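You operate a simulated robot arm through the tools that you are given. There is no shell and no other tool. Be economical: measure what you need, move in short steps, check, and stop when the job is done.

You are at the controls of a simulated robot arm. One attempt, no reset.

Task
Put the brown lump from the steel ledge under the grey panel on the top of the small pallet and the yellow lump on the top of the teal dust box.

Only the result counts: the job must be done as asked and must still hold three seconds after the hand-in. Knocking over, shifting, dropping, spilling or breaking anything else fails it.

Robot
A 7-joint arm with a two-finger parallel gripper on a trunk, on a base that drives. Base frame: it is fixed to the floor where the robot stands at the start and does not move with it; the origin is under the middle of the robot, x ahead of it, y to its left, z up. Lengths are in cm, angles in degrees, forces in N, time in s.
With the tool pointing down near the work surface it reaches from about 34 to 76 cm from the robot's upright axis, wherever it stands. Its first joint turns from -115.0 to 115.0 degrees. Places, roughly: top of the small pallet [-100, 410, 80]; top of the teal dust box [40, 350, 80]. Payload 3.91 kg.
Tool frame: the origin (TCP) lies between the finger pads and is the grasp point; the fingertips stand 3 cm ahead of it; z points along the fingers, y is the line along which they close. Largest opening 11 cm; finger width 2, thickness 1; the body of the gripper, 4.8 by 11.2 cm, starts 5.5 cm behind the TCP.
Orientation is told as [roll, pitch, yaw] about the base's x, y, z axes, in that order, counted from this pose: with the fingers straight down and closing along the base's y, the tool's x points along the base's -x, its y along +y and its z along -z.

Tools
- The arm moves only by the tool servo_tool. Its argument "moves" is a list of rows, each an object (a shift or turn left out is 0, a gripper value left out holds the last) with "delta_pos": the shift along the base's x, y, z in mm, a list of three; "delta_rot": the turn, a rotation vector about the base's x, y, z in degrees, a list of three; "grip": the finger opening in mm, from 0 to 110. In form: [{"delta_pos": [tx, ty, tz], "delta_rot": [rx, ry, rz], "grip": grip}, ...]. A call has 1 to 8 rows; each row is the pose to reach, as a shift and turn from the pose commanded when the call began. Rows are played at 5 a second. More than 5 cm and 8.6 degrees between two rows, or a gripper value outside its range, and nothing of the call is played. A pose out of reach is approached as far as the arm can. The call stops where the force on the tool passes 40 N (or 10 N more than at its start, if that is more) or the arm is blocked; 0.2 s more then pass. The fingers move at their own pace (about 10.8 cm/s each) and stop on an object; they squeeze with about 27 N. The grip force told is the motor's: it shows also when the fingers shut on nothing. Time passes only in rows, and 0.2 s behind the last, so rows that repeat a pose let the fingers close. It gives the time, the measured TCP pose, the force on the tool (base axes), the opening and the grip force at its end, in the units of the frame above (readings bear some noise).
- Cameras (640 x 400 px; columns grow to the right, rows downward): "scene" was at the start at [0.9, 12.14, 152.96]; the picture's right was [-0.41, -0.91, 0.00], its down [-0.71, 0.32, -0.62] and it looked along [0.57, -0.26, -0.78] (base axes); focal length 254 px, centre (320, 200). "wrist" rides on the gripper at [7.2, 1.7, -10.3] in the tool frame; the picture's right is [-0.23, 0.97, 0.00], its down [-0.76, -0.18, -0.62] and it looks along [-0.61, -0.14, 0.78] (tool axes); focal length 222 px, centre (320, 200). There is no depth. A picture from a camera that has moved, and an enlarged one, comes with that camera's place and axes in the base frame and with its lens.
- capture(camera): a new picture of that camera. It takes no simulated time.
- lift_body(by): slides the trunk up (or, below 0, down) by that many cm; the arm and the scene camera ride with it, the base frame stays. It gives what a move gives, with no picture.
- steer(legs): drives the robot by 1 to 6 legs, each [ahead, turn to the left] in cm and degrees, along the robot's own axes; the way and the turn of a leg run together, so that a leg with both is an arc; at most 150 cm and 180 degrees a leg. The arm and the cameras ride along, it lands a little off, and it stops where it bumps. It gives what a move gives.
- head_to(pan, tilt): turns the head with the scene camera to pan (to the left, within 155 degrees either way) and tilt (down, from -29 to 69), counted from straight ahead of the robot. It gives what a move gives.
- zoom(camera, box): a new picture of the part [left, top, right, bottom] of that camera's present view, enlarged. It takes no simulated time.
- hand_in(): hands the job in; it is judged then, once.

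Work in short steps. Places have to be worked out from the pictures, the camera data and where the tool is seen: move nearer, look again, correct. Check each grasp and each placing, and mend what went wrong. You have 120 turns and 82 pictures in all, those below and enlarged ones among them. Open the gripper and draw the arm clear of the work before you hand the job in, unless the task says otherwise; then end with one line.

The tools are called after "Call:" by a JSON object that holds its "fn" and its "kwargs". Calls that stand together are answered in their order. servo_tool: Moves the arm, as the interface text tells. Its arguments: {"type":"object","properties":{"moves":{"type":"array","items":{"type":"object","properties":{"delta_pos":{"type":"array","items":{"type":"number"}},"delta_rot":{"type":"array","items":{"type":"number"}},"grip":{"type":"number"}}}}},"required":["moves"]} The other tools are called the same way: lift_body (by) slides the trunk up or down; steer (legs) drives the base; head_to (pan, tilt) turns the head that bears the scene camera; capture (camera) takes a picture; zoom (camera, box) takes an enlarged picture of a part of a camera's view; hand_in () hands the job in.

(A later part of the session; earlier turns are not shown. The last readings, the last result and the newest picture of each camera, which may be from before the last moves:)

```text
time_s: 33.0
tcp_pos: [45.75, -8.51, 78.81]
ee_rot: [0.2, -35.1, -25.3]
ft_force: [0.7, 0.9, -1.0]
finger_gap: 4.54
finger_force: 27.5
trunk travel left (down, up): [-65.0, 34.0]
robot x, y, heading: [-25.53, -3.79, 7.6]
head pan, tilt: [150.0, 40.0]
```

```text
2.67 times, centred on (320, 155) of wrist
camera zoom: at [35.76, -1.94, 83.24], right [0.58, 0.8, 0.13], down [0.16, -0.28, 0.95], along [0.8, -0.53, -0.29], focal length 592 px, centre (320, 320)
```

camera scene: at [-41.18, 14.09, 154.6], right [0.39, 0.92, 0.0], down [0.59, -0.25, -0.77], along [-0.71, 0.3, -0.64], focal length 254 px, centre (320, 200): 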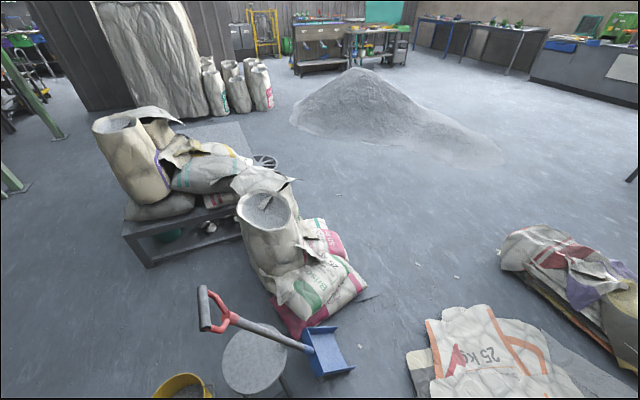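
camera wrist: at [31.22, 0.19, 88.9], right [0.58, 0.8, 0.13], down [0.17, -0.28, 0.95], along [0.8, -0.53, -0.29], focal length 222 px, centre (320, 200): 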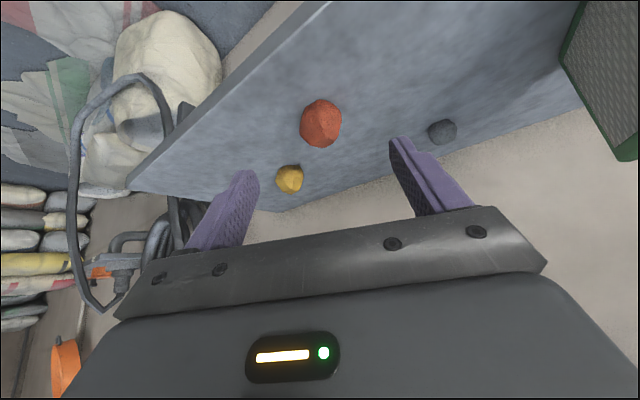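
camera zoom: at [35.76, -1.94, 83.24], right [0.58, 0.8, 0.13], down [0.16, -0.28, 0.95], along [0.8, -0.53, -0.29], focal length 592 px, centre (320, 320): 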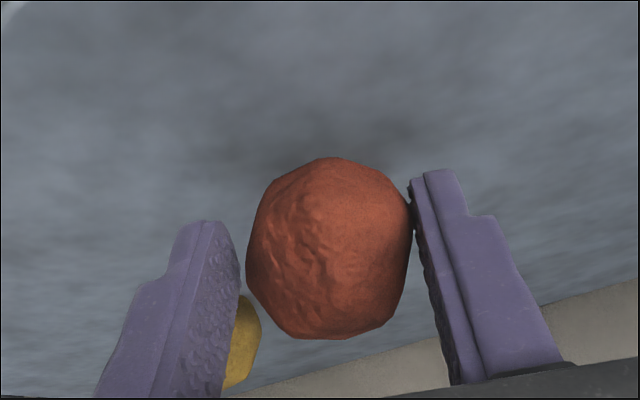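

The lump is lifted and steady in the grip. I'll withdraw slowly, up and back from the ledge.

Call:
{"fn": "servo_tool", "kwargs": {"moves": [{"delta_pos": [-5, 2, 20]}, {"delta_pos": [-20, 6, 40]}, {"delta_pos": [-40, 10, 60]}, {"delta_pos": [-65, 14, 80]}, {"delta_pos": [-95, 14, 95]}, {"delta_pos": [-130, 14, 105]}, {"delta_pos": [-165, 14, 110]}, {"delta_pos": [-195, 14, 110]}]}}

Call:
{"fn": "zoom", "kwargs": {"camera": "wrist", "box": [200, 80, 440, 230]}}

Call:
{"fn": "head_to", "kwargs": {"pan": 95, "tilt": 35}}

Call:
{"fn": "capture", "kwargs": {"camera": "scene"}}

```text
time_s: 34.8
tcp_pos: [26.28, -7.02, 90.0]
ee_rot: [0.3, -35.0, -25.4]
ft_force: [-0.5, -0.2, -1.1]
finger_gap: 4.52
finger_force: 27.0
trunk travel left (down, up): [-65.0, 34.0]
robot x, y, heading: [-25.46, -3.53, 7.3]
head pan, tilt: [150.0, 40.0]
```

```text
2.67 times, centred on (320, 155) of wrist
camera zoom: at [16.22, -0.54, 94.35], right [0.58, 0.8, 0.13], down [0.16, -0.28, 0.95], along [0.8, -0.53, -0.29], focal length 592 px, centre (320, 320)
```

zoom: 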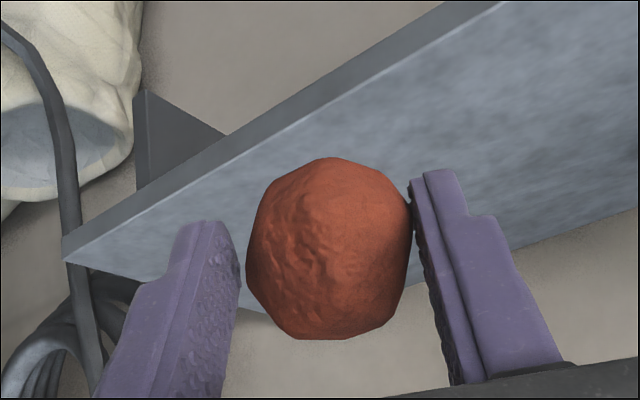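

```text
time_s: 36.1
tcp_pos: [26.33, -7.02, 90.03]
ee_rot: [0.3, -35.0, -25.3]
ft_force: [-0.2, -0.3, -0.7]
finger_gap: 4.52
finger_force: 27.4
trunk travel left (down, up): [-65.0, 34.0]
robot x, y, heading: [-25.8, -3.77, 6.9]
head pan, tilt: [95.0, 35.0]
```

```text
38 pictures are left
camera scene: at [-35.22, 19.42, 155.35], right [0.98, 0.21, 0.0], down [0.12, -0.56, -0.82], along [-0.18, 0.8, -0.57], focal length 254 px, centre (320, 200)
```

scene: 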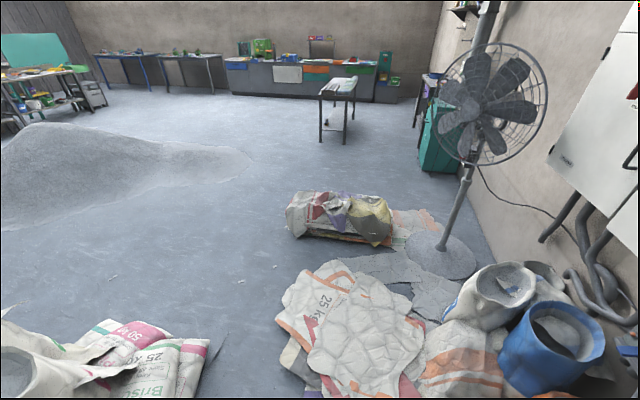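

The lump is held firmly. The floor toward the targets is cluttered, so I'll look steeply down to the left and behind to judge the gap and my own footprint.

Call:
{"fn": "head_to", "kwargs": {"pan": 125, "tilt": 60}}

Call:
{"fn": "capture", "kwargs": {"camera": "scene"}}

```text
time_s: 37.0
tcp_pos: [26.35, -7.04, 89.99]
ee_rot: [0.2, -35.0, -25.3]
ft_force: [0.2, -0.4, -0.7]
finger_gap: 4.52
finger_force: 27.3
trunk travel left (down, up): [-65.0, 34.0]
robot x, y, heading: [-25.35, -3.21, 7.3]
head pan, tilt: [125.0, 60.0]
```

```text
37 pictures are left
camera scene: at [-37.82, 15.75, 151.93], right [0.74, 0.67, 0.0], down [0.58, -0.64, -0.5], along [-0.34, 0.37, -0.87], focal length 254 px, centre (320, 200)
```

scene: 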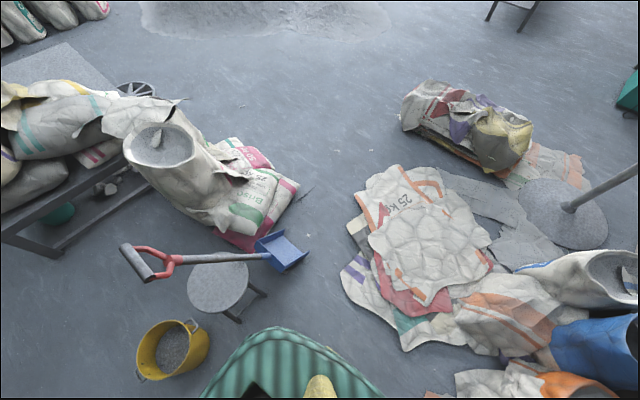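

The direct gap between the bag piles, stool and shovel is about 40 cm, and my base is about 64 cm wide. I have to go round the pallet on the right-hand side instead. I'll tuck the arm in first.

Call:
{"fn": "servo_tool", "kwargs": {"moves": [{"delta_pos": [-30, 0, 30]}, {"delta_pos": [-60, 0, 60]}, {"delta_pos": [-90, 0, 90]}, {"delta_pos": [-120, 0, 110]}]}}

Call:
{"fn": "steer", "kwargs": {"legs": [[0, -97], [95, 0]]}}

Call:
{"fn": "head_to", "kwargs": {"pan": -90, "tilt": 30}}

Call:
{"fn": "capture", "kwargs": {"camera": "scene"}}

```text
time_s: 38.0
tcp_pos: [16.37, -7.07, 102.07]
ee_rot: [0.3, -34.8, -25.4]
ft_force: [-1.4, 0.3, -0.2]
finger_gap: 4.52
finger_force: 27.1
out of reach, approached as far as the arm can: row 3, 4
trunk travel left (down, up): [-65.0, 34.0]
robot x, y, heading: [-25.56, -3.63, 7.4]
head pan, tilt: [125.0, 60.0]
```

```text
time_s: 47.1
tcp_pos: [-32.67, -139.99, 102.09]
ee_rot: [0.2, -34.8, -122.0]
ft_force: [0.1, -0.4, -0.6]
finger_gap: 3.9
finger_force: 26.8
trunk travel left (down, up): [-65.0, 34.0]
robot x, y, heading: [-24.45, -98.6, -89.2]
head pan, tilt: [125.0, 60.0]
```

```text
time_s: 50.2
tcp_pos: [-32.64, -139.96, 102.17]
ee_rot: [0.2, -34.8, -122.0]
ft_force: [0.6, 0.3, -0.6]
finger_gap: 3.87
finger_force: 27.3
trunk travel left (down, up): [-65.0, 34.0]
robot x, y, heading: [-24.22, -98.6, -89.1]
head pan, tilt: [-90.0, 30.0]
```

```text
36 pictures are left
camera scene: at [-18.13, -92.62, 156.13], right [-0.01, 1.0, 0.0], down [0.5, 0.01, -0.87], along [-0.87, -0.01, -0.5], focal length 254 px, centre (320, 200)
```

scene: 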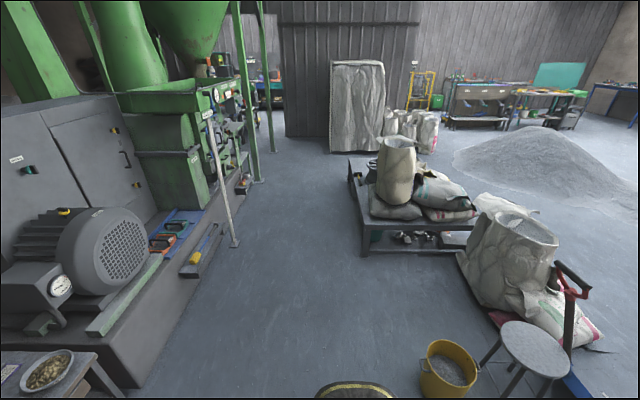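

The finger gap dropped from 4.5 to 3.9, so the lump may be slipping. I'll check.

Call:
{"fn": "capture", "kwargs": {"camera": "wrist"}}

```text
35 pictures are left
camera wrist: at [-25.0, -130.71, 106.47], right [0.73, -0.67, 0.13], down [-0.29, -0.13, 0.95], along [-0.62, -0.73, -0.29], focal length 222 px, centre (320, 200)
```

wrist: 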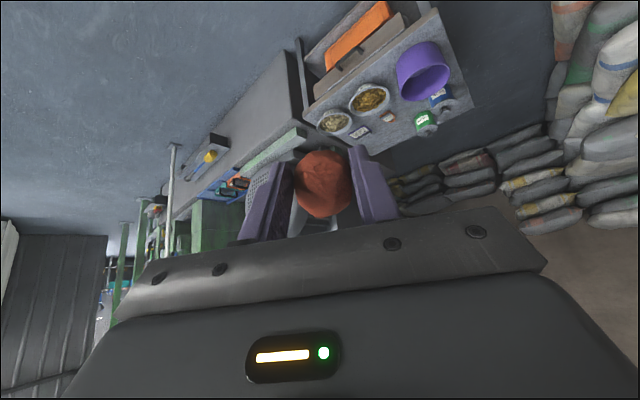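

The lump has turned in the grip but is held, seated closer to the finger centre. I'll keep watching the gap. The lane between mill and pallet is clear, so I'll drive west with a slight southward bias.

Call:
{"fn": "steer", "kwargs": {"legs": [[0, -86], [150, 0]]}}

Call:
{"fn": "capture", "kwargs": {"camera": "wrist"}}

```text
time_s: 61.3
tcp_pos: [-216.56, -102.24, 102.1]
ee_rot: [0.3, -34.9, 150.7]
ft_force: [0.1, -0.1, -0.8]
finger_gap: 3.82
finger_force: 27.1
trunk travel left (down, up): [-65.0, 34.0]
robot x, y, heading: [-174.86, -108.9, -176.6]
head pan, tilt: [-90.0, 30.0]
```

```text
34 pictures are left
camera wrist: at [-207.19, -109.48, 106.47], right [-0.64, -0.76, 0.13], down [-0.15, 0.29, 0.95], along [-0.76, 0.58, -0.29], focal length 222 px, centre (320, 200)
```

wrist: 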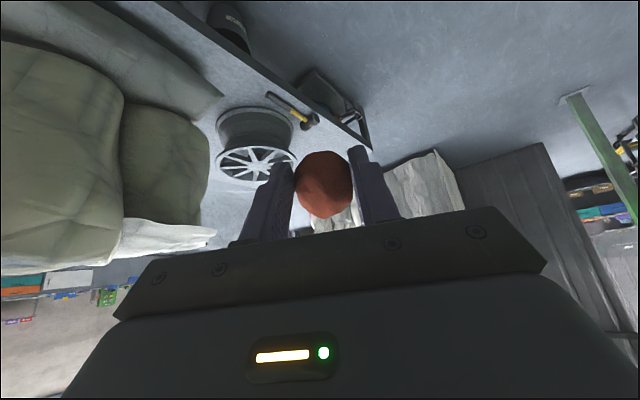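

It's held and stable at 3.8 cm. I'll continue west past the pallet and then turn north.

Call:
{"fn": "steer", "kwargs": {"legs": [[150, 0], [74, 0], [0, -93]]}}

Call:
{"fn": "head_to", "kwargs": {"pan": -30, "tilt": 35}}

Call:
{"fn": "capture", "kwargs": {"camera": "scene"}}

```text
time_s: 76.3
tcp_pos: [-390.85, -81.89, 102.02]
ee_rot: [0.2, -35.0, 59.0]
ft_force: [-0.1, 0.0, -1.5]
finger_gap: 3.75
finger_force: 27.0
trunk travel left (down, up): [-65.0, 34.0]
robot x, y, heading: [-398.66, -123.29, 91.9]
head pan, tilt: [-90.0, 30.0]
```

```text
time_s: 77.6
tcp_pos: [-390.91, -81.77, 102.11]
ee_rot: [0.2, -35.0, 59.1]
ft_force: [-0.2, 0.2, 0.2]
finger_gap: 3.76
finger_force: 27.1
trunk travel left (down, up): [-65.0, 34.0]
robot x, y, heading: [-398.71, -123.17, 91.8]
head pan, tilt: [-30.0, 35.0]
```

```text
33 pictures are left
camera scene: at [-409.4, -121.95, 155.35], right [0.88, -0.47, 0.0], down [-0.27, -0.51, -0.82], along [0.39, 0.72, -0.57], focal length 254 px, centre (320, 200)
```

scene: 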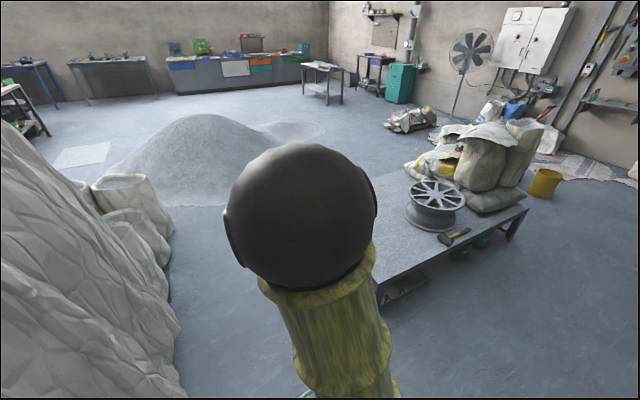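

I'm in the lane with the sand ahead and the cart to the right. I'll bias slightly right, drive north about 190 cm, then turn toward the east corridor.

Call:
{"fn": "steer", "kwargs": {"legs": [[0, -6], [150, 0], [40, 0], [0, -66]]}}

Call:
{"fn": "head_to", "kwargs": {"pan": 0, "tilt": 35}}

Call:
{"fn": "capture", "kwargs": {"camera": "scene"}}

```text
time_s: 90.5
tcp_pos: [-343.14, 70.94, 102.18]
ee_rot: [0.2, -35.0, -13.2]
ft_force: [0.6, -0.4, 0.5]
finger_gap: 3.75
finger_force: 26.7
trunk travel left (down, up): [-65.0, 34.0]
robot x, y, heading: [-385.08, 65.79, 19.5]
head pan, tilt: [-30.0, 35.0]
```

```text
time_s: 91.4
tcp_pos: [-343.08, 71.0, 102.18]
ee_rot: [0.2, -35.0, -13.2]
ft_force: [0.1, 0.1, -0.3]
finger_gap: 3.75
finger_force: 27.3
trunk travel left (down, up): [-65.0, 34.0]
robot x, y, heading: [-385.16, 65.86, 19.6]
head pan, tilt: [0.0, 35.0]
```

```text
32 pictures are left
camera scene: at [-387.29, 80.91, 155.35], right [0.33, -0.94, 0.0], down [-0.54, -0.19, -0.82], along [0.77, 0.27, -0.57], focal length 254 px, centre (320, 200)
```

scene: 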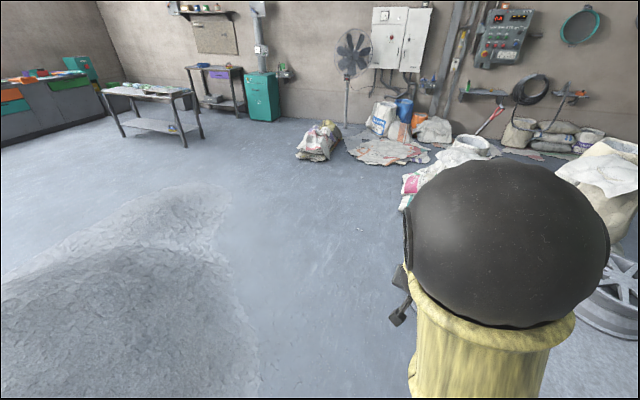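

The corridor is clear and the grip is stable at 3.75. I'll follow the corridor, staying between the sand edge and the bags.

Call:
{"fn": "steer", "kwargs": {"legs": [[125, 0], [0, 16], [118, 0], [0, 38], [110, 0]]}}

Call:
{"fn": "capture", "kwargs": {"camera": "scene"}}

```text
time_s: 111.4
tcp_pos: [-115.4, 317.09, 102.2]
ee_rot: [0.3, -34.8, 40.5]
ft_force: [0.1, -0.2, -0.5]
finger_gap: 3.72
finger_force: 27.8
trunk travel left (down, up): [-65.0, 34.0]
robot x, y, heading: [-136.43, 280.11, 73.1]
head pan, tilt: [0.0, 35.0]
```

```text
31 pictures are left
camera scene: at [-149.73, 287.44, 155.35], right [0.96, -0.29, 0.0], down [-0.17, -0.55, -0.82], along [0.24, 0.78, -0.57], focal length 254 px, centre (320, 200)
```

scene: 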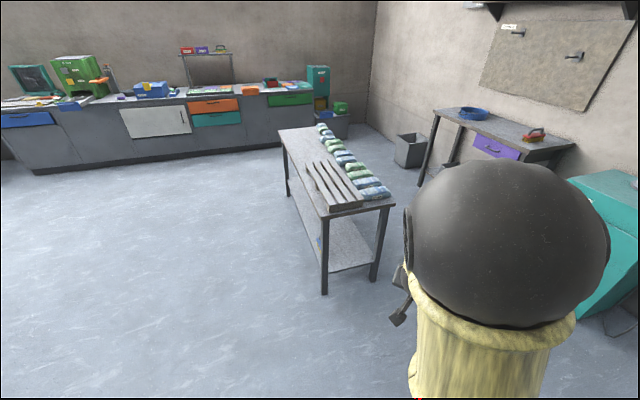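

The small pallet is on the table at around (-106,404), with slats running along y. I'll zoom in on it before driving nearer.

Call:
{"fn": "zoom", "kwargs": {"camera": "scene", "box": [260, 110, 420, 210]}}

Call:
{"fn": "steer", "kwargs": {"legs": [[55, 0]]}}

Call:
{"fn": "head_to", "kwargs": {"pan": 0, "tilt": 50}}

Call:
{"fn": "capture", "kwargs": {"camera": "scene"}}

Call:
{"fn": "capture", "kwargs": {"camera": "wrist"}}

```text
4.00 times, centred on (340, 160) of scene
camera zoom: at [-149.73, 287.44, 155.35], right [0.96, -0.29, 0.0], down [-0.17, -0.55, -0.82], along [0.24, 0.78, -0.57], focal length 1017 px, centre (240, 360)
```

zoom: 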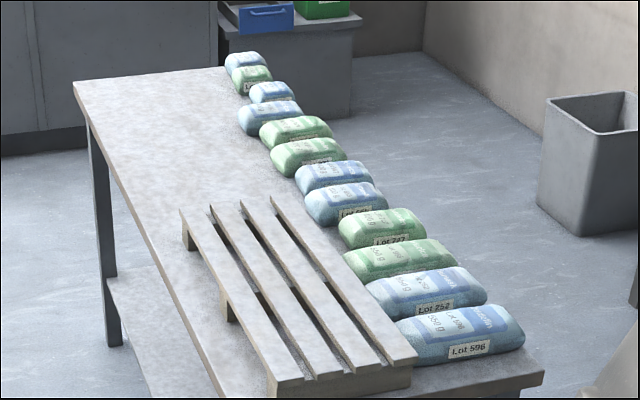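

```text
time_s: 114.5
tcp_pos: [-99.9, 369.26, 102.08]
ee_rot: [0.2, -34.9, 40.7]
ft_force: [-0.2, 0.6, -1.0]
finger_gap: 3.74
finger_force: 26.9
trunk travel left (down, up): [-65.0, 34.0]
robot x, y, heading: [-120.17, 332.6, 73.4]
head pan, tilt: [0.0, 35.0]
```

```text
time_s: 115.3
tcp_pos: [-99.95, 369.38, 102.14]
ee_rot: [0.2, -34.9, 40.6]
ft_force: [0.3, -0.9, -0.8]
finger_gap: 3.75
finger_force: 27.2
trunk travel left (down, up): [-65.0, 34.0]
robot x, y, heading: [-120.72, 332.4, 73.4]
head pan, tilt: [0.0, 50.0]
```

```text
29 pictures are left
camera scene: at [-134.38, 338.4, 153.18], right [0.96, -0.29, 0.0], down [-0.22, -0.73, -0.64], along [0.18, 0.62, -0.77], focal length 254 px, centre (320, 200)
```

scene: 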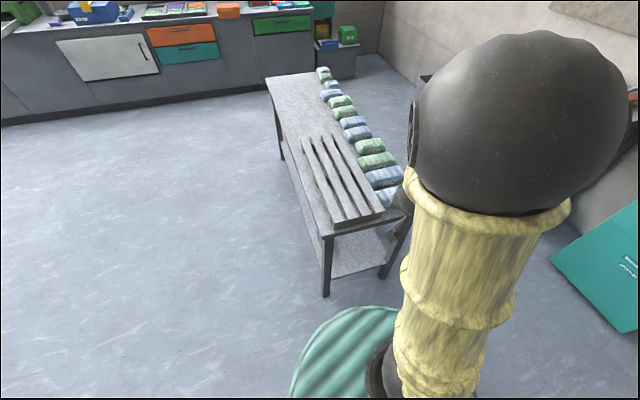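

```text
28 pictures are left
camera wrist: at [-110.04, 362.81, 106.47], right [-0.5, 0.86, 0.13], down [0.32, 0.04, 0.95], along [0.81, 0.51, -0.29], focal length 222 px, centre (320, 200)
```

wrist: 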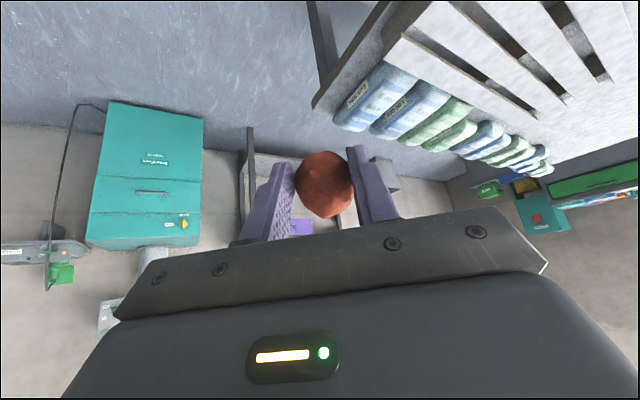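

The pallet top spans roughly x -116..-96 and y 384..436. I'll turn the tool upright while moving out toward it, staying high.

Call:
{"fn": "servo_tool", "kwargs": {"moves": [{"delta_pos": [-5, 20, 0], "delta_rot": [-4.6, 5.3, 0]}, {"delta_pos": [-15, 50, 0], "delta_rot": [-9.1, 10.6, 0]}, {"delta_pos": [-25, 90, 0], "delta_rot": [-13.7, 16, 0]}, {"delta_pos": [-35, 135, 0], "delta_rot": [-18.2, 21.3, 0]}, {"delta_pos": [-45, 180, 0], "delta_rot": [-22.8, 26.6, 0]}, {"delta_pos": [-55, 225, 0], "delta_rot": [-22.8, 26.6, 0]}, {"delta_pos": [-60, 270, -10], "delta_rot": [-22.8, 26.6, 0]}]}}

Call:
{"fn": "capture", "kwargs": {"camera": "wrist"}}

Call:
{"fn": "capture", "kwargs": {"camera": "scene"}}

```text
time_s: 116.9
tcp_pos: [-105.86, 396.39, 100.9]
ee_rot: [0.2, 0.3, 40.6]
ft_force: [0.6, 0.1, -0.1]
finger_gap: 3.72
finger_force: 26.9
trunk travel left (down, up): [-65.0, 34.0]
robot x, y, heading: [-120.16, 332.19, 73.3]
head pan, tilt: [0.0, 50.0]
```

```text
27 pictures are left
camera wrist: at [-112.5, 392.96, 111.35], right [-0.46, 0.89, 0.0], down [0.7, 0.36, 0.62], along [0.55, 0.29, -0.79], focal length 222 px, centre (320, 200)
```

wrist: 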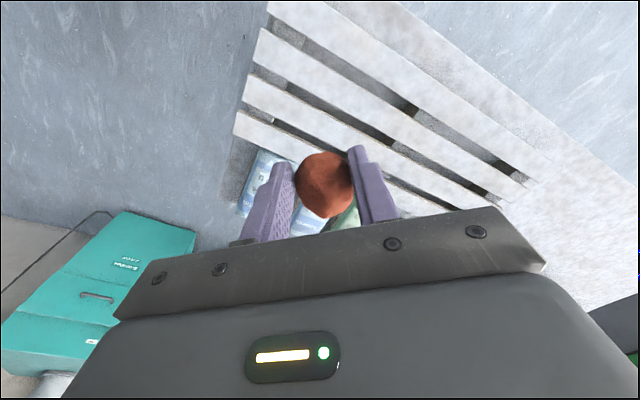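

```text
26 pictures are left
camera scene: at [-134.36, 338.53, 153.17], right [0.96, -0.29, 0.0], down [-0.22, -0.73, -0.64], along [0.18, 0.61, -0.77], focal length 254 px, centre (320, 200)
```

scene: 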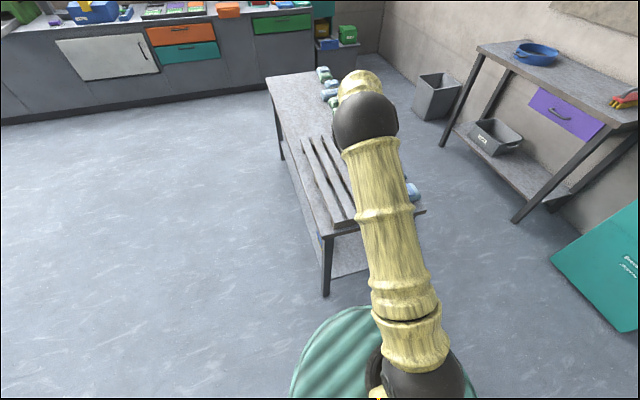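

The slat centres are at about x = -113, -107.7, -102.3 and -97.5. I'll straddle the middle gap at (-105,398), lowering to just above the top.

Call:
{"fn": "servo_tool", "kwargs": {"moves": [{"delta_pos": [5, 10, -40]}, {"delta_pos": [9, 16, -80]}, {"delta_pos": [9, 16, -120]}, {"delta_pos": [9, 16, -155]}, {"delta_pos": [9, 16, -155]}]}}

Call:
{"fn": "capture", "kwargs": {"camera": "wrist"}}

```text
time_s: 118.1
tcp_pos: [-104.95, 397.95, 85.55]
ee_rot: [0.3, 0.2, 40.7]
ft_force: [0.2, -0.1, -0.3]
finger_gap: 3.74
finger_force: 26.9
trunk travel left (down, up): [-65.0, 34.0]
robot x, y, heading: [-120.24, 332.58, 73.3]
head pan, tilt: [0.0, 50.0]
```

```text
25 pictures are left
camera wrist: at [-111.59, 394.43, 95.94], right [-0.46, 0.89, 0.0], down [0.7, 0.36, 0.62], along [0.55, 0.29, -0.78], focal length 222 px, centre (320, 200)
```

wrist: 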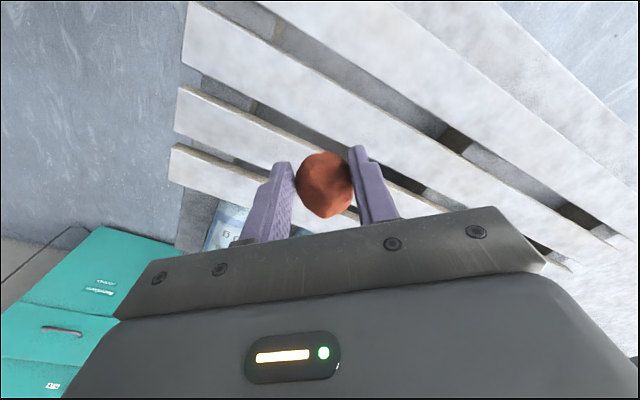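

The lump is directly above the middle gap. I'll lower it gently in small steps and watch the force.

Call:
{"fn": "servo_tool", "kwargs": {"moves": [{"delta_pos": [0, 0, -6]}, {"delta_pos": [0, 0, -12]}, {"delta_pos": [0, 0, -17]}, {"delta_pos": [0, 0, -21]}]}}

```text
time_s: 119.1
tcp_pos: [-105.02, 397.98, 83.5]
ee_rot: [0.3, 0.1, 40.7]
ft_force: [0.3, 0.0, -1.2]
finger_gap: 3.72
finger_force: 27.5
trunk travel left (down, up): [-65.0, 34.0]
robot x, y, heading: [-120.57, 332.27, 73.6]
head pan, tilt: [0.0, 50.0]
```

Call:
{"fn": "servo_tool", "kwargs": {"moves": [{"delta_pos": [0, 0, -4]}, {"delta_pos": [0, 0, -8]}, {"delta_pos": [0, 0, -8]}]}}

Call:
{"fn": "zoom", "kwargs": {"camera": "wrist", "box": [200, 80, 440, 230]}}

```text
time_s: 119.9
tcp_pos: [-105.14, 397.9, 82.65]
ee_rot: [0.4, 0.1, 40.7]
ft_force: [0.3, 0.2, -0.1]
finger_gap: 3.74
finger_force: 27.2
trunk travel left (down, up): [-65.0, 34.0]
robot x, y, heading: [-120.49, 332.6, 73.3]
head pan, tilt: [0.0, 50.0]
```

```text
2.67 times, centred on (320, 155) of wrist
camera zoom: at [-111.61, 394.47, 93.09], right [-0.46, 0.89, 0.0], down [0.7, 0.36, 0.62], along [0.55, 0.29, -0.78], focal length 592 px, centre (320, 320)
```

zoom: 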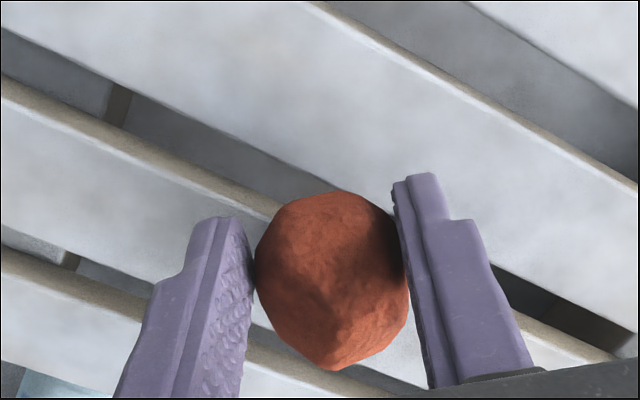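

There's no contact yet, so the slat tops are a bit lower than I assumed. I'll keep lowering slowly.

Call:
{"fn": "servo_tool", "kwargs": {"moves": [{"delta_pos": [0, 0, -3]}, {"delta_pos": [0, 0, -6]}, {"delta_pos": [0, 0, -9]}, {"delta_pos": [0, 0, -12]}, {"delta_pos": [0, 0, -12]}]}}

Call:
{"fn": "zoom", "kwargs": {"camera": "wrist", "box": [200, 80, 440, 230]}}

```text
time_s: 121.1
tcp_pos: [-105.02, 397.86, 81.72]
ee_rot: [0.5, -0.1, 40.8]
ft_force: [-0.2, 0.0, 24.9]
finger_gap: 3.72
finger_force: 26.9
trunk travel left (down, up): [-65.0, 34.0]
robot x, y, heading: [-120.08, 332.61, 73.2]
head pan, tilt: [0.0, 50.0]
```

```text
2.67 times, centred on (320, 155) of wrist
camera zoom: at [-111.61, 394.37, 92.08], right [-0.46, 0.89, 0.01], down [0.7, 0.36, 0.62], along [0.55, 0.29, -0.78], focal length 592 px, centre (320, 320)
```

zoom: 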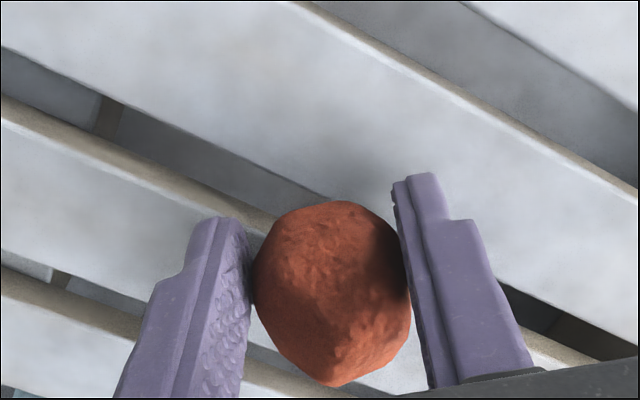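

Contact at 25 N. I'll relieve about 1.5 mm, then open the fingers.

Call:
{"fn": "servo_tool", "kwargs": {"moves": [{"delta_pos": [0, 0, 2]}, {"delta_pos": [0, 0, 2], "grip": 42}, {"delta_pos": [0, 0, 2], "grip": 50}, {"delta_pos": [0, 0, 2], "grip": 65}, {"delta_pos": [0, 0, 2], "grip": 80}]}}

Call:
{"fn": "capture", "kwargs": {"camera": "wrist"}}

```text
time_s: 122.3
tcp_pos: [-105.01, 398.0, 81.69]
ee_rot: [0.2, 0.2, 40.7]
ft_force: [-0.2, -0.2, 0.1]
finger_gap: 8.03
finger_force: 0.1
trunk travel left (down, up): [-65.0, 34.0]
robot x, y, heading: [-120.38, 332.6, 73.5]
head pan, tilt: [0.0, 50.0]
```

```text
22 pictures are left
camera wrist: at [-111.6, 394.46, 92.04], right [-0.46, 0.89, 0.0], down [0.7, 0.36, 0.62], along [0.55, 0.29, -0.78], focal length 222 px, centre (320, 200)
```

wrist: 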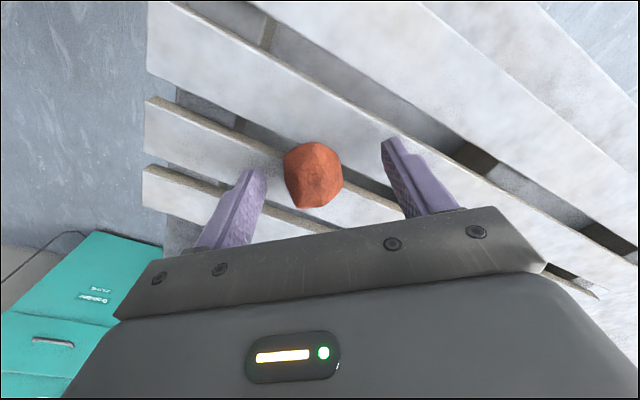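

The brown lump rests on the slats. I'll lift straight up, then check it.

Call:
{"fn": "servo_tool", "kwargs": {"moves": [{"delta_pos": [0, 0, 30]}, {"delta_pos": [0, 0, 75]}, {"delta_pos": [0, 0, 120]}, {"delta_pos": [0, 0, 165]}, {"delta_pos": [0, -45, 180]}, {"delta_pos": [0, -90, 180]}, {"delta_pos": [0, -135, 180]}, {"delta_pos": [0, -180, 180]}]}}

Call:
{"fn": "zoom", "kwargs": {"camera": "scene", "box": [240, 100, 440, 225]}}

```text
time_s: 124.1
tcp_pos: [-105.15, 379.73, 99.69]
ee_rot: [0.3, 0.2, 40.7]
ft_force: [-0.3, 0.0, 0.1]
finger_gap: 8.0
finger_force: 0.1
trunk travel left (down, up): [-65.0, 34.0]
robot x, y, heading: [-120.04, 332.57, 73.2]
head pan, tilt: [0.0, 50.0]
```

```text
3.20 times, centred on (340, 162) of scene
camera zoom: at [-134.39, 338.3, 153.18], right [0.96, -0.29, 0.0], down [-0.22, -0.73, -0.64], along [0.18, 0.62, -0.77], focal length 814 px, centre (256, 320)
```

zoom: 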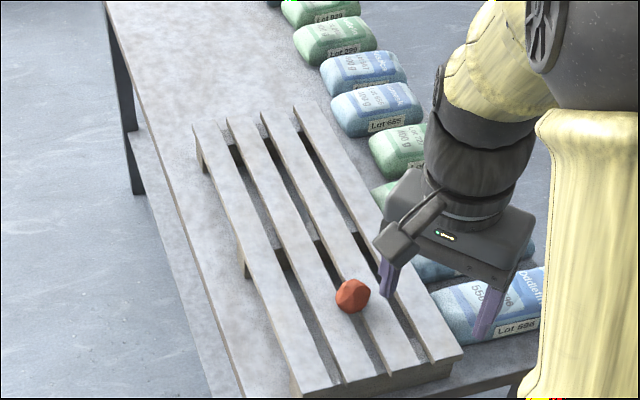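

The brown lump sits on the pallet. Next is the yellow one. I'll tuck the arm a bit more and reverse along the same path.

Call:
{"fn": "servo_tool", "kwargs": {"moves": [{"delta_pos": [-5, -35, 10]}, {"delta_pos": [-10, -60, 20]}]}}

Call:
{"fn": "steer", "kwargs": {"legs": [[-55, 0], [-110, 0], [0, -38], [-118, 0], [0, -15.5], [-125, 0]]}}

```text
time_s: 124.7
tcp_pos: [-106.08, 373.97, 101.7]
ee_rot: [0.3, 0.1, 40.7]
ft_force: [0.0, -0.2, -0.3]
finger_gap: 8.0
finger_force: 0.1
trunk travel left (down, up): [-65.0, 34.0]
robot x, y, heading: [-120.33, 332.35, 73.4]
head pan, tilt: [0.0, 50.0]
```

```text
time_s: 147.2
tcp_pos: [-336.47, 75.31, 101.78]
ee_rot: [0.3, 0.0, -12.0]
ft_force: [0.2, -0.4, 0.4]
finger_gap: 8.0
finger_force: 0.0
trunk travel left (down, up): [-65.0, 34.0]
robot x, y, heading: [-378.08, 61.87, 20.6]
head pan, tilt: [0.0, 50.0]
```

I'm on course. I'll continue reversing round the cart and along the mill lane.

Call:
{"fn": "steer", "kwargs": {"legs": [[-9, 0], [0, 65.5], [-150, 0], [-36, 0], [0, 98.5]]}}

```text
time_s: 164.3
tcp_pos: [-444.54, -128.85, 101.77]
ee_rot: [0.4, 0.1, 152.2]
ft_force: [-0.3, -0.1, 0.4]
finger_gap: 7.99
finger_force: 0.1
trunk travel left (down, up): [-65.0, 34.0]
robot x, y, heading: [-400.78, -126.54, -175.3]
head pan, tilt: [0.0, 50.0]
```

I'll reverse along the mill lane back to near the ledge and turn to face it.

Call:
{"fn": "steer", "kwargs": {"legs": [[-150, 0], [-150, 0], [-76, 0], [0, 86], [-80, 0], [0, 92]]}}

Call:
{"fn": "head_to", "kwargs": {"pan": -20, "tilt": 50}}

Call:
{"fn": "capture", "kwargs": {"camera": "scene"}}

```text
time_s: 193.9
tcp_pos: [17.37, -16.19, 101.78]
ee_rot: [0.4, 0.0, -30.5]
ft_force: [-0.6, -0.2, 0.1]
finger_gap: 8.01
finger_force: 0.1
trunk travel left (down, up): [-65.0, 34.0]
robot x, y, heading: [-26.76, -16.36, 2.2]
head pan, tilt: [0.0, 50.0]
```

```text
time_s: 194.7
tcp_pos: [17.33, -16.17, 101.73]
ee_rot: [0.3, 0.2, -30.6]
ft_force: [-0.1, 0.3, 0.0]
finger_gap: 8.02
finger_force: 0.0
trunk travel left (down, up): [-65.0, 34.0]
robot x, y, heading: [-27.01, -16.08, 2.1]
head pan, tilt: [-20.0, 50.0]
```

```text
20 pictures are left
camera scene: at [-25.87, -3.45, 153.18], right [-0.3, -0.95, 0.0], down [-0.73, 0.23, -0.64], along [0.61, -0.2, -0.77], focal length 254 px, centre (320, 200)
```

scene: 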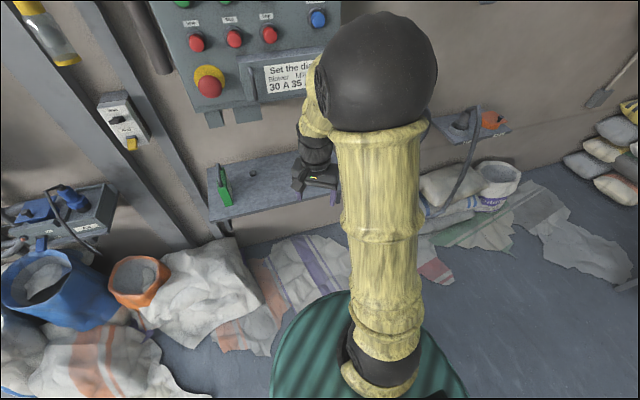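

I'm in position and nothing looks disturbed. I'll tilt the tool forward by 35° at yaw 0 while moving slightly outward, then view the yellow lump.

Call:
{"fn": "servo_tool", "kwargs": {"moves": [{"delta_pos": [15, 0, 0], "delta_rot": [-1.6, -5.7, 4.9], "grip": 90}, {"delta_pos": [40, 0, 0], "delta_rot": [-3.1, -11.4, 9.8]}, {"delta_pos": [70, -5, -10], "delta_rot": [-4.7, -17.1, 14.8]}, {"delta_pos": [100, -10, -30], "delta_rot": [-6.2, -22.7, 19.7]}, {"delta_pos": [120, -15, -50], "delta_rot": [-7.8, -28.4, 24.6]}, {"delta_pos": [130, -20, -70], "delta_rot": [-9.3, -34.1, 29.5]}]}}

Call:
{"fn": "capture", "kwargs": {"camera": "wrist"}}

```text
time_s: 196.1
tcp_pos: [30.38, -18.17, 94.77]
ee_rot: [0.4, -34.9, -0.1]
ft_force: [0.1, 1.2, -0.6]
finger_gap: 9.02
finger_force: 0.0
trunk travel left (down, up): [-65.0, 34.0]
robot x, y, heading: [-26.31, -16.39, 2.5]
head pan, tilt: [-20.0, 50.0]
```

```text
19 pictures are left
camera wrist: at [18.42, -16.55, 99.08], right [0.18, 0.97, 0.13], down [0.27, -0.18, 0.95], along [0.95, -0.14, -0.3], focal length 222 px, centre (320, 200)
```

wrist: 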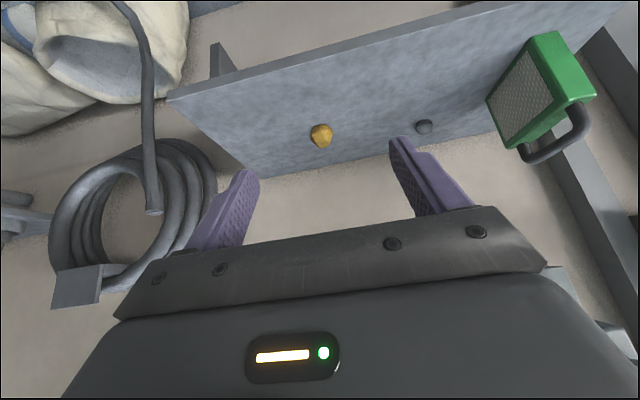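

Yellow is at about (53.8,-20.1). I'll zoom in on its shape to choose a closing direction, then drive 9 cm forward for reach.

Call:
{"fn": "zoom", "kwargs": {"camera": "wrist", "box": [272, 106, 368, 166]}}

Call:
{"fn": "steer", "kwargs": {"legs": [[9, 0]]}}

```text
6.67 times, centred on (320, 136) of wrist
camera zoom: at [18.42, -16.55, 99.08], right [0.18, 0.97, 0.13], down [0.27, -0.18, 0.95], along [0.95, -0.14, -0.3], focal length 1481 px, centre (320, 627)
```

zoom: 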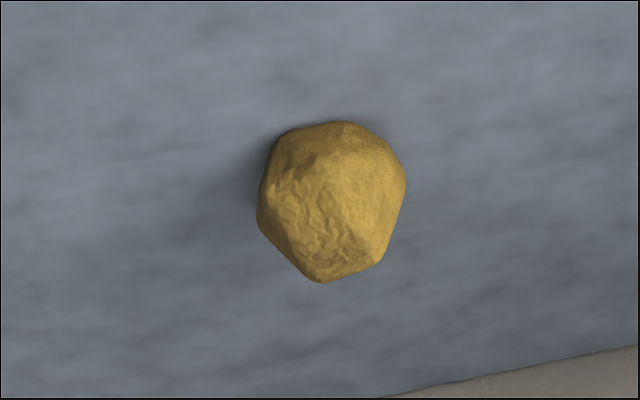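

```text
time_s: 197.2
tcp_pos: [39.36, -17.85, 94.72]
ee_rot: [0.4, -34.7, 0.0]
ft_force: [0.3, -0.2, -0.1]
finger_gap: 9.0
finger_force: 0.0
trunk travel left (down, up): [-65.0, 34.0]
robot x, y, heading: [-17.85, -16.34, 2.4]
head pan, tilt: [-20.0, 50.0]
```

Yellow has the same shape, with its flats about 17° off. I'll yaw -17° and move to the pre-grasp point (47.9,-18,84.5).

Call:
{"fn": "servo_tool", "kwargs": {"moves": [{"delta_pos": [10, 0, -20], "delta_rot": [0, 0, -8.5]}, {"delta_pos": [30, 0, -45], "delta_rot": [0, 0, -17]}, {"delta_pos": [57, -1, -74], "delta_rot": [0, 0, -17]}, {"delta_pos": [85, -1, -102], "delta_rot": [0, 0, -17]}]}}

Call:
{"fn": "capture", "kwargs": {"camera": "wrist"}}

```text
time_s: 198.2
tcp_pos: [47.8, -17.84, 84.41]
ee_rot: [0.3, -34.8, -17.2]
ft_force: [0.2, 0.1, -0.9]
finger_gap: 9.0
finger_force: 0.1
trunk travel left (down, up): [-65.0, 34.0]
robot x, y, heading: [-17.82, -15.94, 2.3]
head pan, tilt: [-20.0, 50.0]
```

```text
17 pictures are left
camera wrist: at [36.94, -12.75, 88.83], right [0.46, 0.88, 0.13], down [0.2, -0.25, 0.95], along [0.86, -0.41, -0.3], focal length 222 px, centre (320, 200)
```

wrist: 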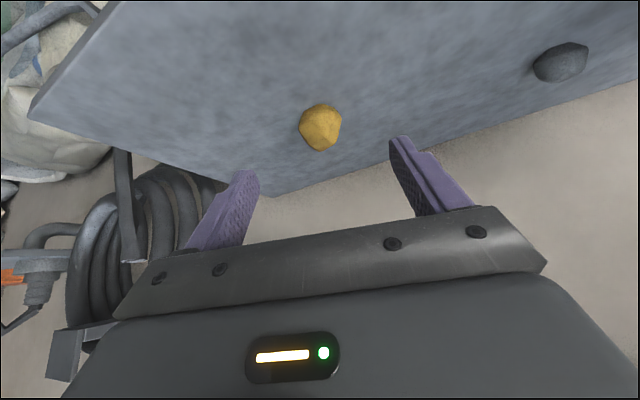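

Position confirmed at (53.7,-19.7). I'll descend along the axis, close, and make a small test lift.

Call:
{"fn": "servo_tool", "kwargs": {"moves": [{"delta_pos": [17, -6, -25]}, {"delta_pos": [34, -11, -50]}, {"delta_pos": [50, -16, -73]}, {"delta_pos": [50, -16, -73], "grip": 40}, {"delta_pos": [50, -16, -73], "grip": 0}, {"delta_pos": [50, -16, -73], "grip": 0}, {"delta_pos": [50, -16, -73], "grip": 0}, {"delta_pos": [50, -16, -65], "grip": 0}]}}

Call:
{"fn": "zoom", "kwargs": {"camera": "wrist", "box": [200, 80, 440, 230]}}

```text
time_s: 200.0
tcp_pos: [52.65, -19.56, 77.89]
ee_rot: [0.3, -34.7, -17.1]
ft_force: [0.3, 0.6, -0.8]
finger_gap: 4.3
finger_force: 26.8
trunk travel left (down, up): [-65.0, 34.0]
robot x, y, heading: [-17.85, -15.9, 2.4]
head pan, tilt: [-20.0, 50.0]
```

```text
2.67 times, centred on (320, 155) of wrist
camera zoom: at [41.82, -14.42, 82.32], right [0.46, 0.88, 0.13], down [0.21, -0.25, 0.95], along [0.86, -0.41, -0.3], focal length 592 px, centre (320, 320)
```

zoom: 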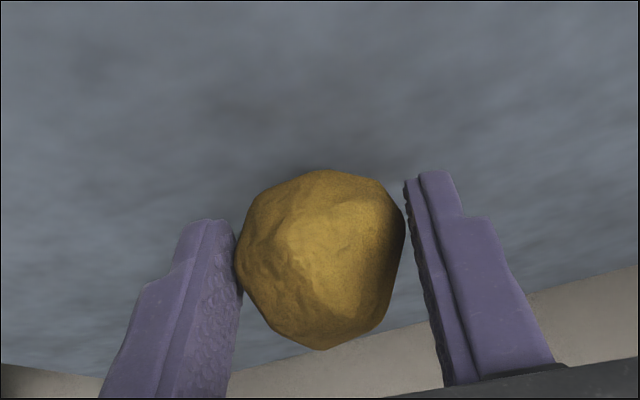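

Gripped at 4.3 cm. I'll withdraw slowly up and back.

Call:
{"fn": "servo_tool", "kwargs": {"moves": [{"delta_pos": [0, 0, 15]}, {"delta_pos": [-10, 3, 35]}, {"delta_pos": [-30, 8, 58]}, {"delta_pos": [-55, 12, 82]}, {"delta_pos": [-85, 14, 105]}, {"delta_pos": [-120, 14, 125]}, {"delta_pos": [-155, 14, 140]}, {"delta_pos": [-190, 14, 150]}]}}

Call:
{"fn": "capture", "kwargs": {"camera": "wrist"}}

```text
time_s: 201.8
tcp_pos: [33.69, -18.1, 93.11]
ee_rot: [0.3, -34.8, -17.2]
ft_force: [0.5, 0.4, -0.6]
finger_gap: 4.31
finger_force: 27.2
trunk travel left (down, up): [-65.0, 34.0]
robot x, y, heading: [-17.59, -15.62, 2.2]
head pan, tilt: [-20.0, 50.0]
```

```text
15 pictures are left
camera wrist: at [22.85, -13.05, 97.48], right [0.46, 0.88, 0.14], down [0.2, -0.25, 0.95], along [0.86, -0.41, -0.3], focal length 222 px, centre (320, 200)
```

wrist: 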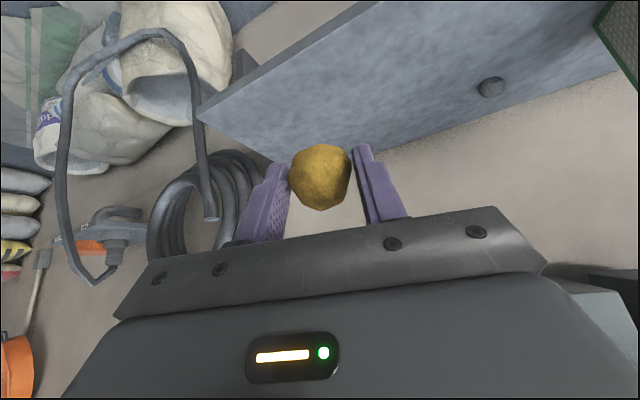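

It's held well. I'll tuck the arm in and drive the same way round, checking the gap along the way.

Call:
{"fn": "servo_tool", "kwargs": {"moves": [{"delta_pos": [-25, 0, 25]}, {"delta_pos": [-50, 0, 50]}, {"delta_pos": [-75, 0, 80]}]}}

Call:
{"fn": "steer", "kwargs": {"legs": [[0, -92], [82, 0], [0, -86.5], [150, 0]]}}

```text
time_s: 202.6
tcp_pos: [26.11, -18.08, 101.07]
ee_rot: [0.5, -34.8, -17.0]
ft_force: [0.0, -0.6, -1.2]
finger_gap: 4.32
finger_force: 26.5
trunk travel left (down, up): [-65.0, 34.0]
robot x, y, heading: [-17.6, -15.73, 2.1]
head pan, tilt: [-20.0, 50.0]
```

```text
time_s: 221.6
tcp_pos: [-211.79, -99.18, 100.97]
ee_rot: [0.4, -34.8, 161.6]
ft_force: [0.3, 0.0, -0.8]
finger_gap: 4.26
finger_force: 27.0
trunk travel left (down, up): [-65.0, 34.0]
robot x, y, heading: [-167.65, -102.59, -178.8]
head pan, tilt: [-20.0, 50.0]
```

The gap is steady at 4.26. I'll steer slightly left for clearance, go past the cart and turn north.

Call:
{"fn": "steer", "kwargs": {"legs": [[0, 4], [150, 0], [81, 0], [0, -99], [150, 0], [38, 0]]}}

```text
time_s: 246.6
tcp_pos: [-375.17, 107.1, 101.15]
ee_rot: [0.4, -34.9, 66.4]
ft_force: [-0.3, 0.9, -0.7]
finger_gap: 4.12
finger_force: 27.1
trunk travel left (down, up): [-65.0, 34.0]
robot x, y, heading: [-382.25, 63.69, 85.5]
head pan, tilt: [-20.0, 50.0]
```

Gap is 4.12. I'll continue through the corridor toward the dust box area.

Call:
{"fn": "steer", "kwargs": {"legs": [[0, -66], [125, 0], [0, 16], [118, 0], [0, 32], [120, 0]]}}

Call:
{"fn": "head_to", "kwargs": {"pan": -55, "tilt": 30}}

Call:
{"fn": "capture", "kwargs": {"camera": "scene"}}

```text
time_s: 269.6
tcp_pos: [-101.35, 323.89, 101.08]
ee_rot: [0.4, -34.9, 48.2]
ft_force: [-1.2, -0.9, -1.2]
finger_gap: 3.81
finger_force: 27.5
trunk travel left (down, up): [-65.0, 34.0]
robot x, y, heading: [-121.91, 285.15, 67.5]
head pan, tilt: [-20.0, 50.0]
```

```text
time_s: 270.6
tcp_pos: [-101.39, 323.96, 101.06]
ee_rot: [0.4, -34.9, 48.2]
ft_force: [0.2, -0.1, -0.3]
finger_gap: 3.8
finger_force: 27.2
trunk travel left (down, up): [-65.0, 34.0]
robot x, y, heading: [-122.02, 284.81, 67.6]
head pan, tilt: [-55.0, 30.0]
```

```text
14 pictures are left
camera scene: at [-129.5, 287.32, 156.13], right [0.22, -0.98, 0.0], down [-0.49, -0.11, -0.87], along [0.84, 0.19, -0.5], focal length 254 px, centre (320, 200)
```

scene: 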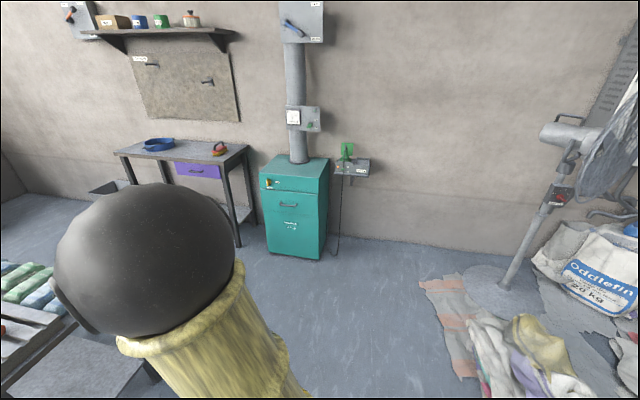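

The teal box top is clear in front of the pipe (pipe near (59,349)). I'll drive to about (-40,341), facing +x.

Call:
{"fn": "steer", "kwargs": {"legs": [[0, -33.5], [98, 0], [0, -33]]}}

Call:
{"fn": "capture", "kwargs": {"camera": "wrist"}}

Call:
{"fn": "head_to", "kwargs": {"pan": -10, "tilt": 42}}

Call:
{"fn": "capture", "kwargs": {"camera": "scene"}}

```text
time_s: 278.9
tcp_pos: [2.66, 336.85, 101.08]
ee_rot: [0.4, -34.8, -18.4]
ft_force: [0.4, 0.1, -0.1]
finger_gap: 3.83
finger_force: 26.8
trunk travel left (down, up): [-65.0, 34.0]
robot x, y, heading: [-40.98, 340.2, 0.9]
head pan, tilt: [-55.0, 30.0]
```

```text
13 pictures are left
camera wrist: at [-8.19, 342.03, 105.44], right [0.48, 0.87, 0.13], down [0.2, -0.26, 0.95], along [0.85, -0.43, -0.3], focal length 222 px, centre (320, 200)
```

wrist: 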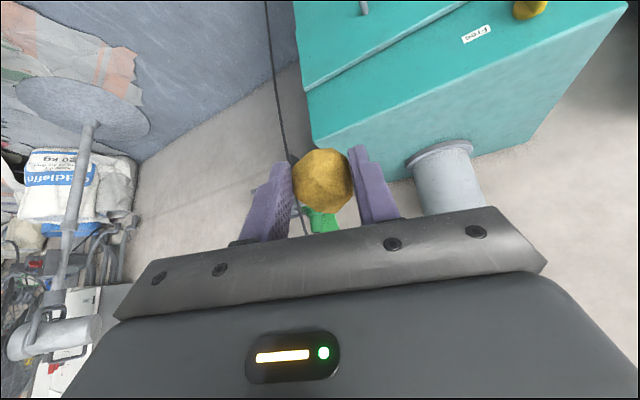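

```text
time_s: 280.1
tcp_pos: [2.51, 336.77, 101.08]
ee_rot: [0.4, -34.8, -18.5]
ft_force: [0.5, 0.4, -0.5]
finger_gap: 3.81
finger_force: 27.4
trunk travel left (down, up): [-65.0, 34.0]
robot x, y, heading: [-40.97, 340.26, 0.8]
head pan, tilt: [-10.0, 42.0]
```

```text
12 pictures are left
camera scene: at [-39.15, 353.95, 154.3], right [-0.16, -0.99, 0.0], down [-0.66, 0.11, -0.74], along [0.73, -0.12, -0.67], focal length 254 px, centre (320, 200)
```

scene: 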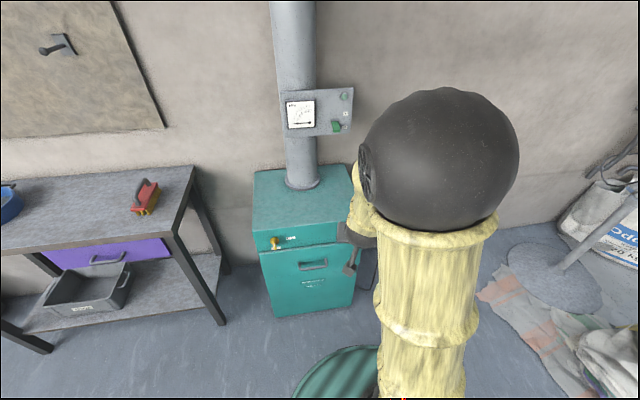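

Yellow is held. The box's free top area is x 27–46, y 333–369, in front of the pipe flange. I'll drive 10 cm closer, then extend above (35,352).

Call:
{"fn": "steer", "kwargs": {"legs": [[10, 0]]}}

Call:
{"fn": "servo_tool", "kwargs": {"moves": [{"delta_pos": [40, 20, 0]}, {"delta_pos": [75, 50, 0]}, {"delta_pos": [110, 80, 0]}, {"delta_pos": [145, 110, 0]}, {"delta_pos": [180, 140, 0]}, {"delta_pos": [210, 150, -20]}, {"delta_pos": [222, 150, -60]}, {"delta_pos": [222, 150, -100]}]}}

Call:
{"fn": "capture", "kwargs": {"camera": "wrist"}}

Call:
{"fn": "capture", "kwargs": {"camera": "scene"}}

```text
time_s: 281.2
tcp_pos: [12.78, 336.91, 101.03]
ee_rot: [0.3, -34.7, -18.5]
ft_force: [0.1, -0.5, -0.7]
finger_gap: 3.77
finger_force: 27.1
trunk travel left (down, up): [-65.0, 34.0]
robot x, y, heading: [-31.11, 340.09, 0.5]
head pan, tilt: [-10.0, 42.0]
```

```text
time_s: 283.0
tcp_pos: [34.95, 351.76, 91.04]
ee_rot: [0.3, -34.6, -18.4]
ft_force: [0.3, 1.3, -0.8]
finger_gap: 3.8
finger_force: 26.9
trunk travel left (down, up): [-65.0, 34.0]
robot x, y, heading: [-31.13, 340.25, 0.8]
head pan, tilt: [-10.0, 42.0]
```

```text
11 pictures are left
camera wrist: at [24.16, 357.21, 95.39], right [0.48, 0.87, 0.13], down [0.2, -0.26, 0.95], along [0.85, -0.43, -0.3], focal length 222 px, centre (320, 200)
```

wrist: 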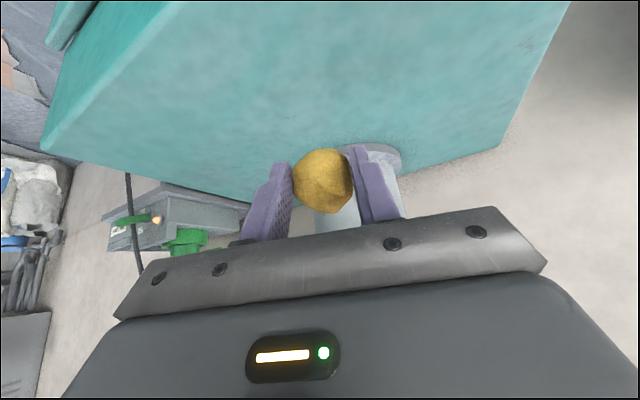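

```text
10 pictures are left
camera scene: at [-29.02, 354.13, 154.3], right [-0.16, -0.99, 0.0], down [-0.66, 0.11, -0.74], along [0.73, -0.12, -0.67], focal length 254 px, centre (320, 200)
```

scene: 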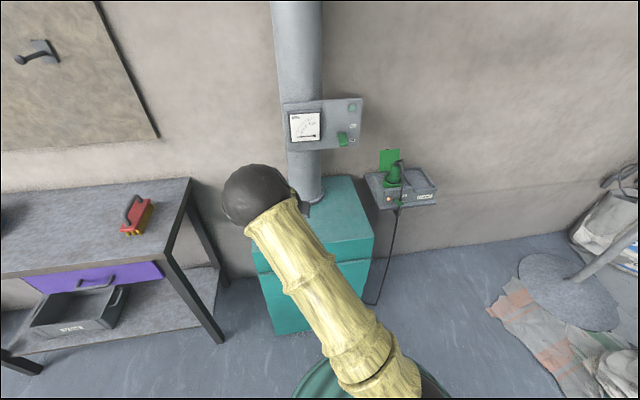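

The lump is above the box top, clear of the flange (~20 cm ahead) and about 7 cm behind the front edge. I'll lower gently to contact.

Call:
{"fn": "servo_tool", "kwargs": {"moves": [{"delta_pos": [0, 0, -25]}, {"delta_pos": [0, 0, -50]}, {"delta_pos": [0, 0, -62]}, {"delta_pos": [0, 0, -67]}, {"delta_pos": [0, 0, -71]}, {"delta_pos": [0, 0, -75]}]}}

```text
time_s: 284.4
tcp_pos: [34.83, 351.88, 83.44]
ee_rot: [0.4, -34.8, -18.4]
ft_force: [-1.1, 0.3, 0.7]
finger_gap: 3.8
finger_force: 26.8
trunk travel left (down, up): [-65.0, 34.0]
robot x, y, heading: [-30.91, 340.27, 0.7]
head pan, tilt: [-10.0, 42.0]
```

Call:
{"fn": "servo_tool", "kwargs": {"moves": [{"delta_pos": [0, 0, -3]}, {"delta_pos": [0, 0, -6]}, {"delta_pos": [0, 0, -9]}, {"delta_pos": [0, 0, -12]}, {"delta_pos": [0, 0, -12]}]}}

Call:
{"fn": "zoom", "kwargs": {"camera": "wrist", "box": [200, 80, 440, 230]}}

```text
time_s: 285.4
tcp_pos: [35.16, 351.93, 83.0]
ee_rot: [0.9, -35.7, -18.8]
ft_force: [0.1, -0.4, 15.1]
finger_gap: 3.82
finger_force: 27.5
trunk travel left (down, up): [-65.0, 34.0]
robot x, y, heading: [-31.14, 340.0, 0.9]
head pan, tilt: [-10.0, 42.0]
stopped in row 5: the force on the tool passed its limit (the readings are from after the stop); the commanded pose is now the measured one
```

```text
2.67 times, centred on (320, 155) of wrist
camera zoom: at [24.35, 357.13, 87.28], right [0.48, 0.87, 0.15], down [0.18, -0.26, 0.95], along [0.86, -0.43, -0.28], focal length 592 px, centre (320, 320)
```

zoom: 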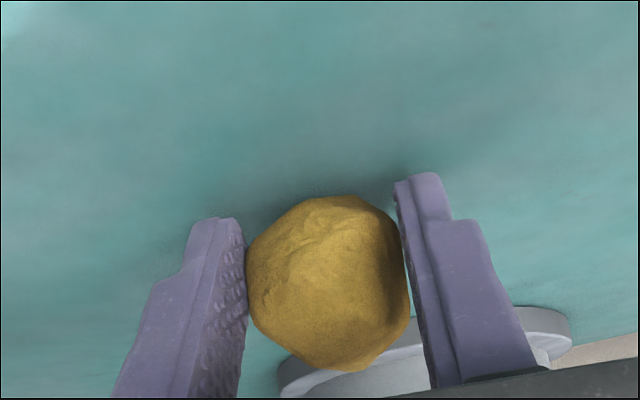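

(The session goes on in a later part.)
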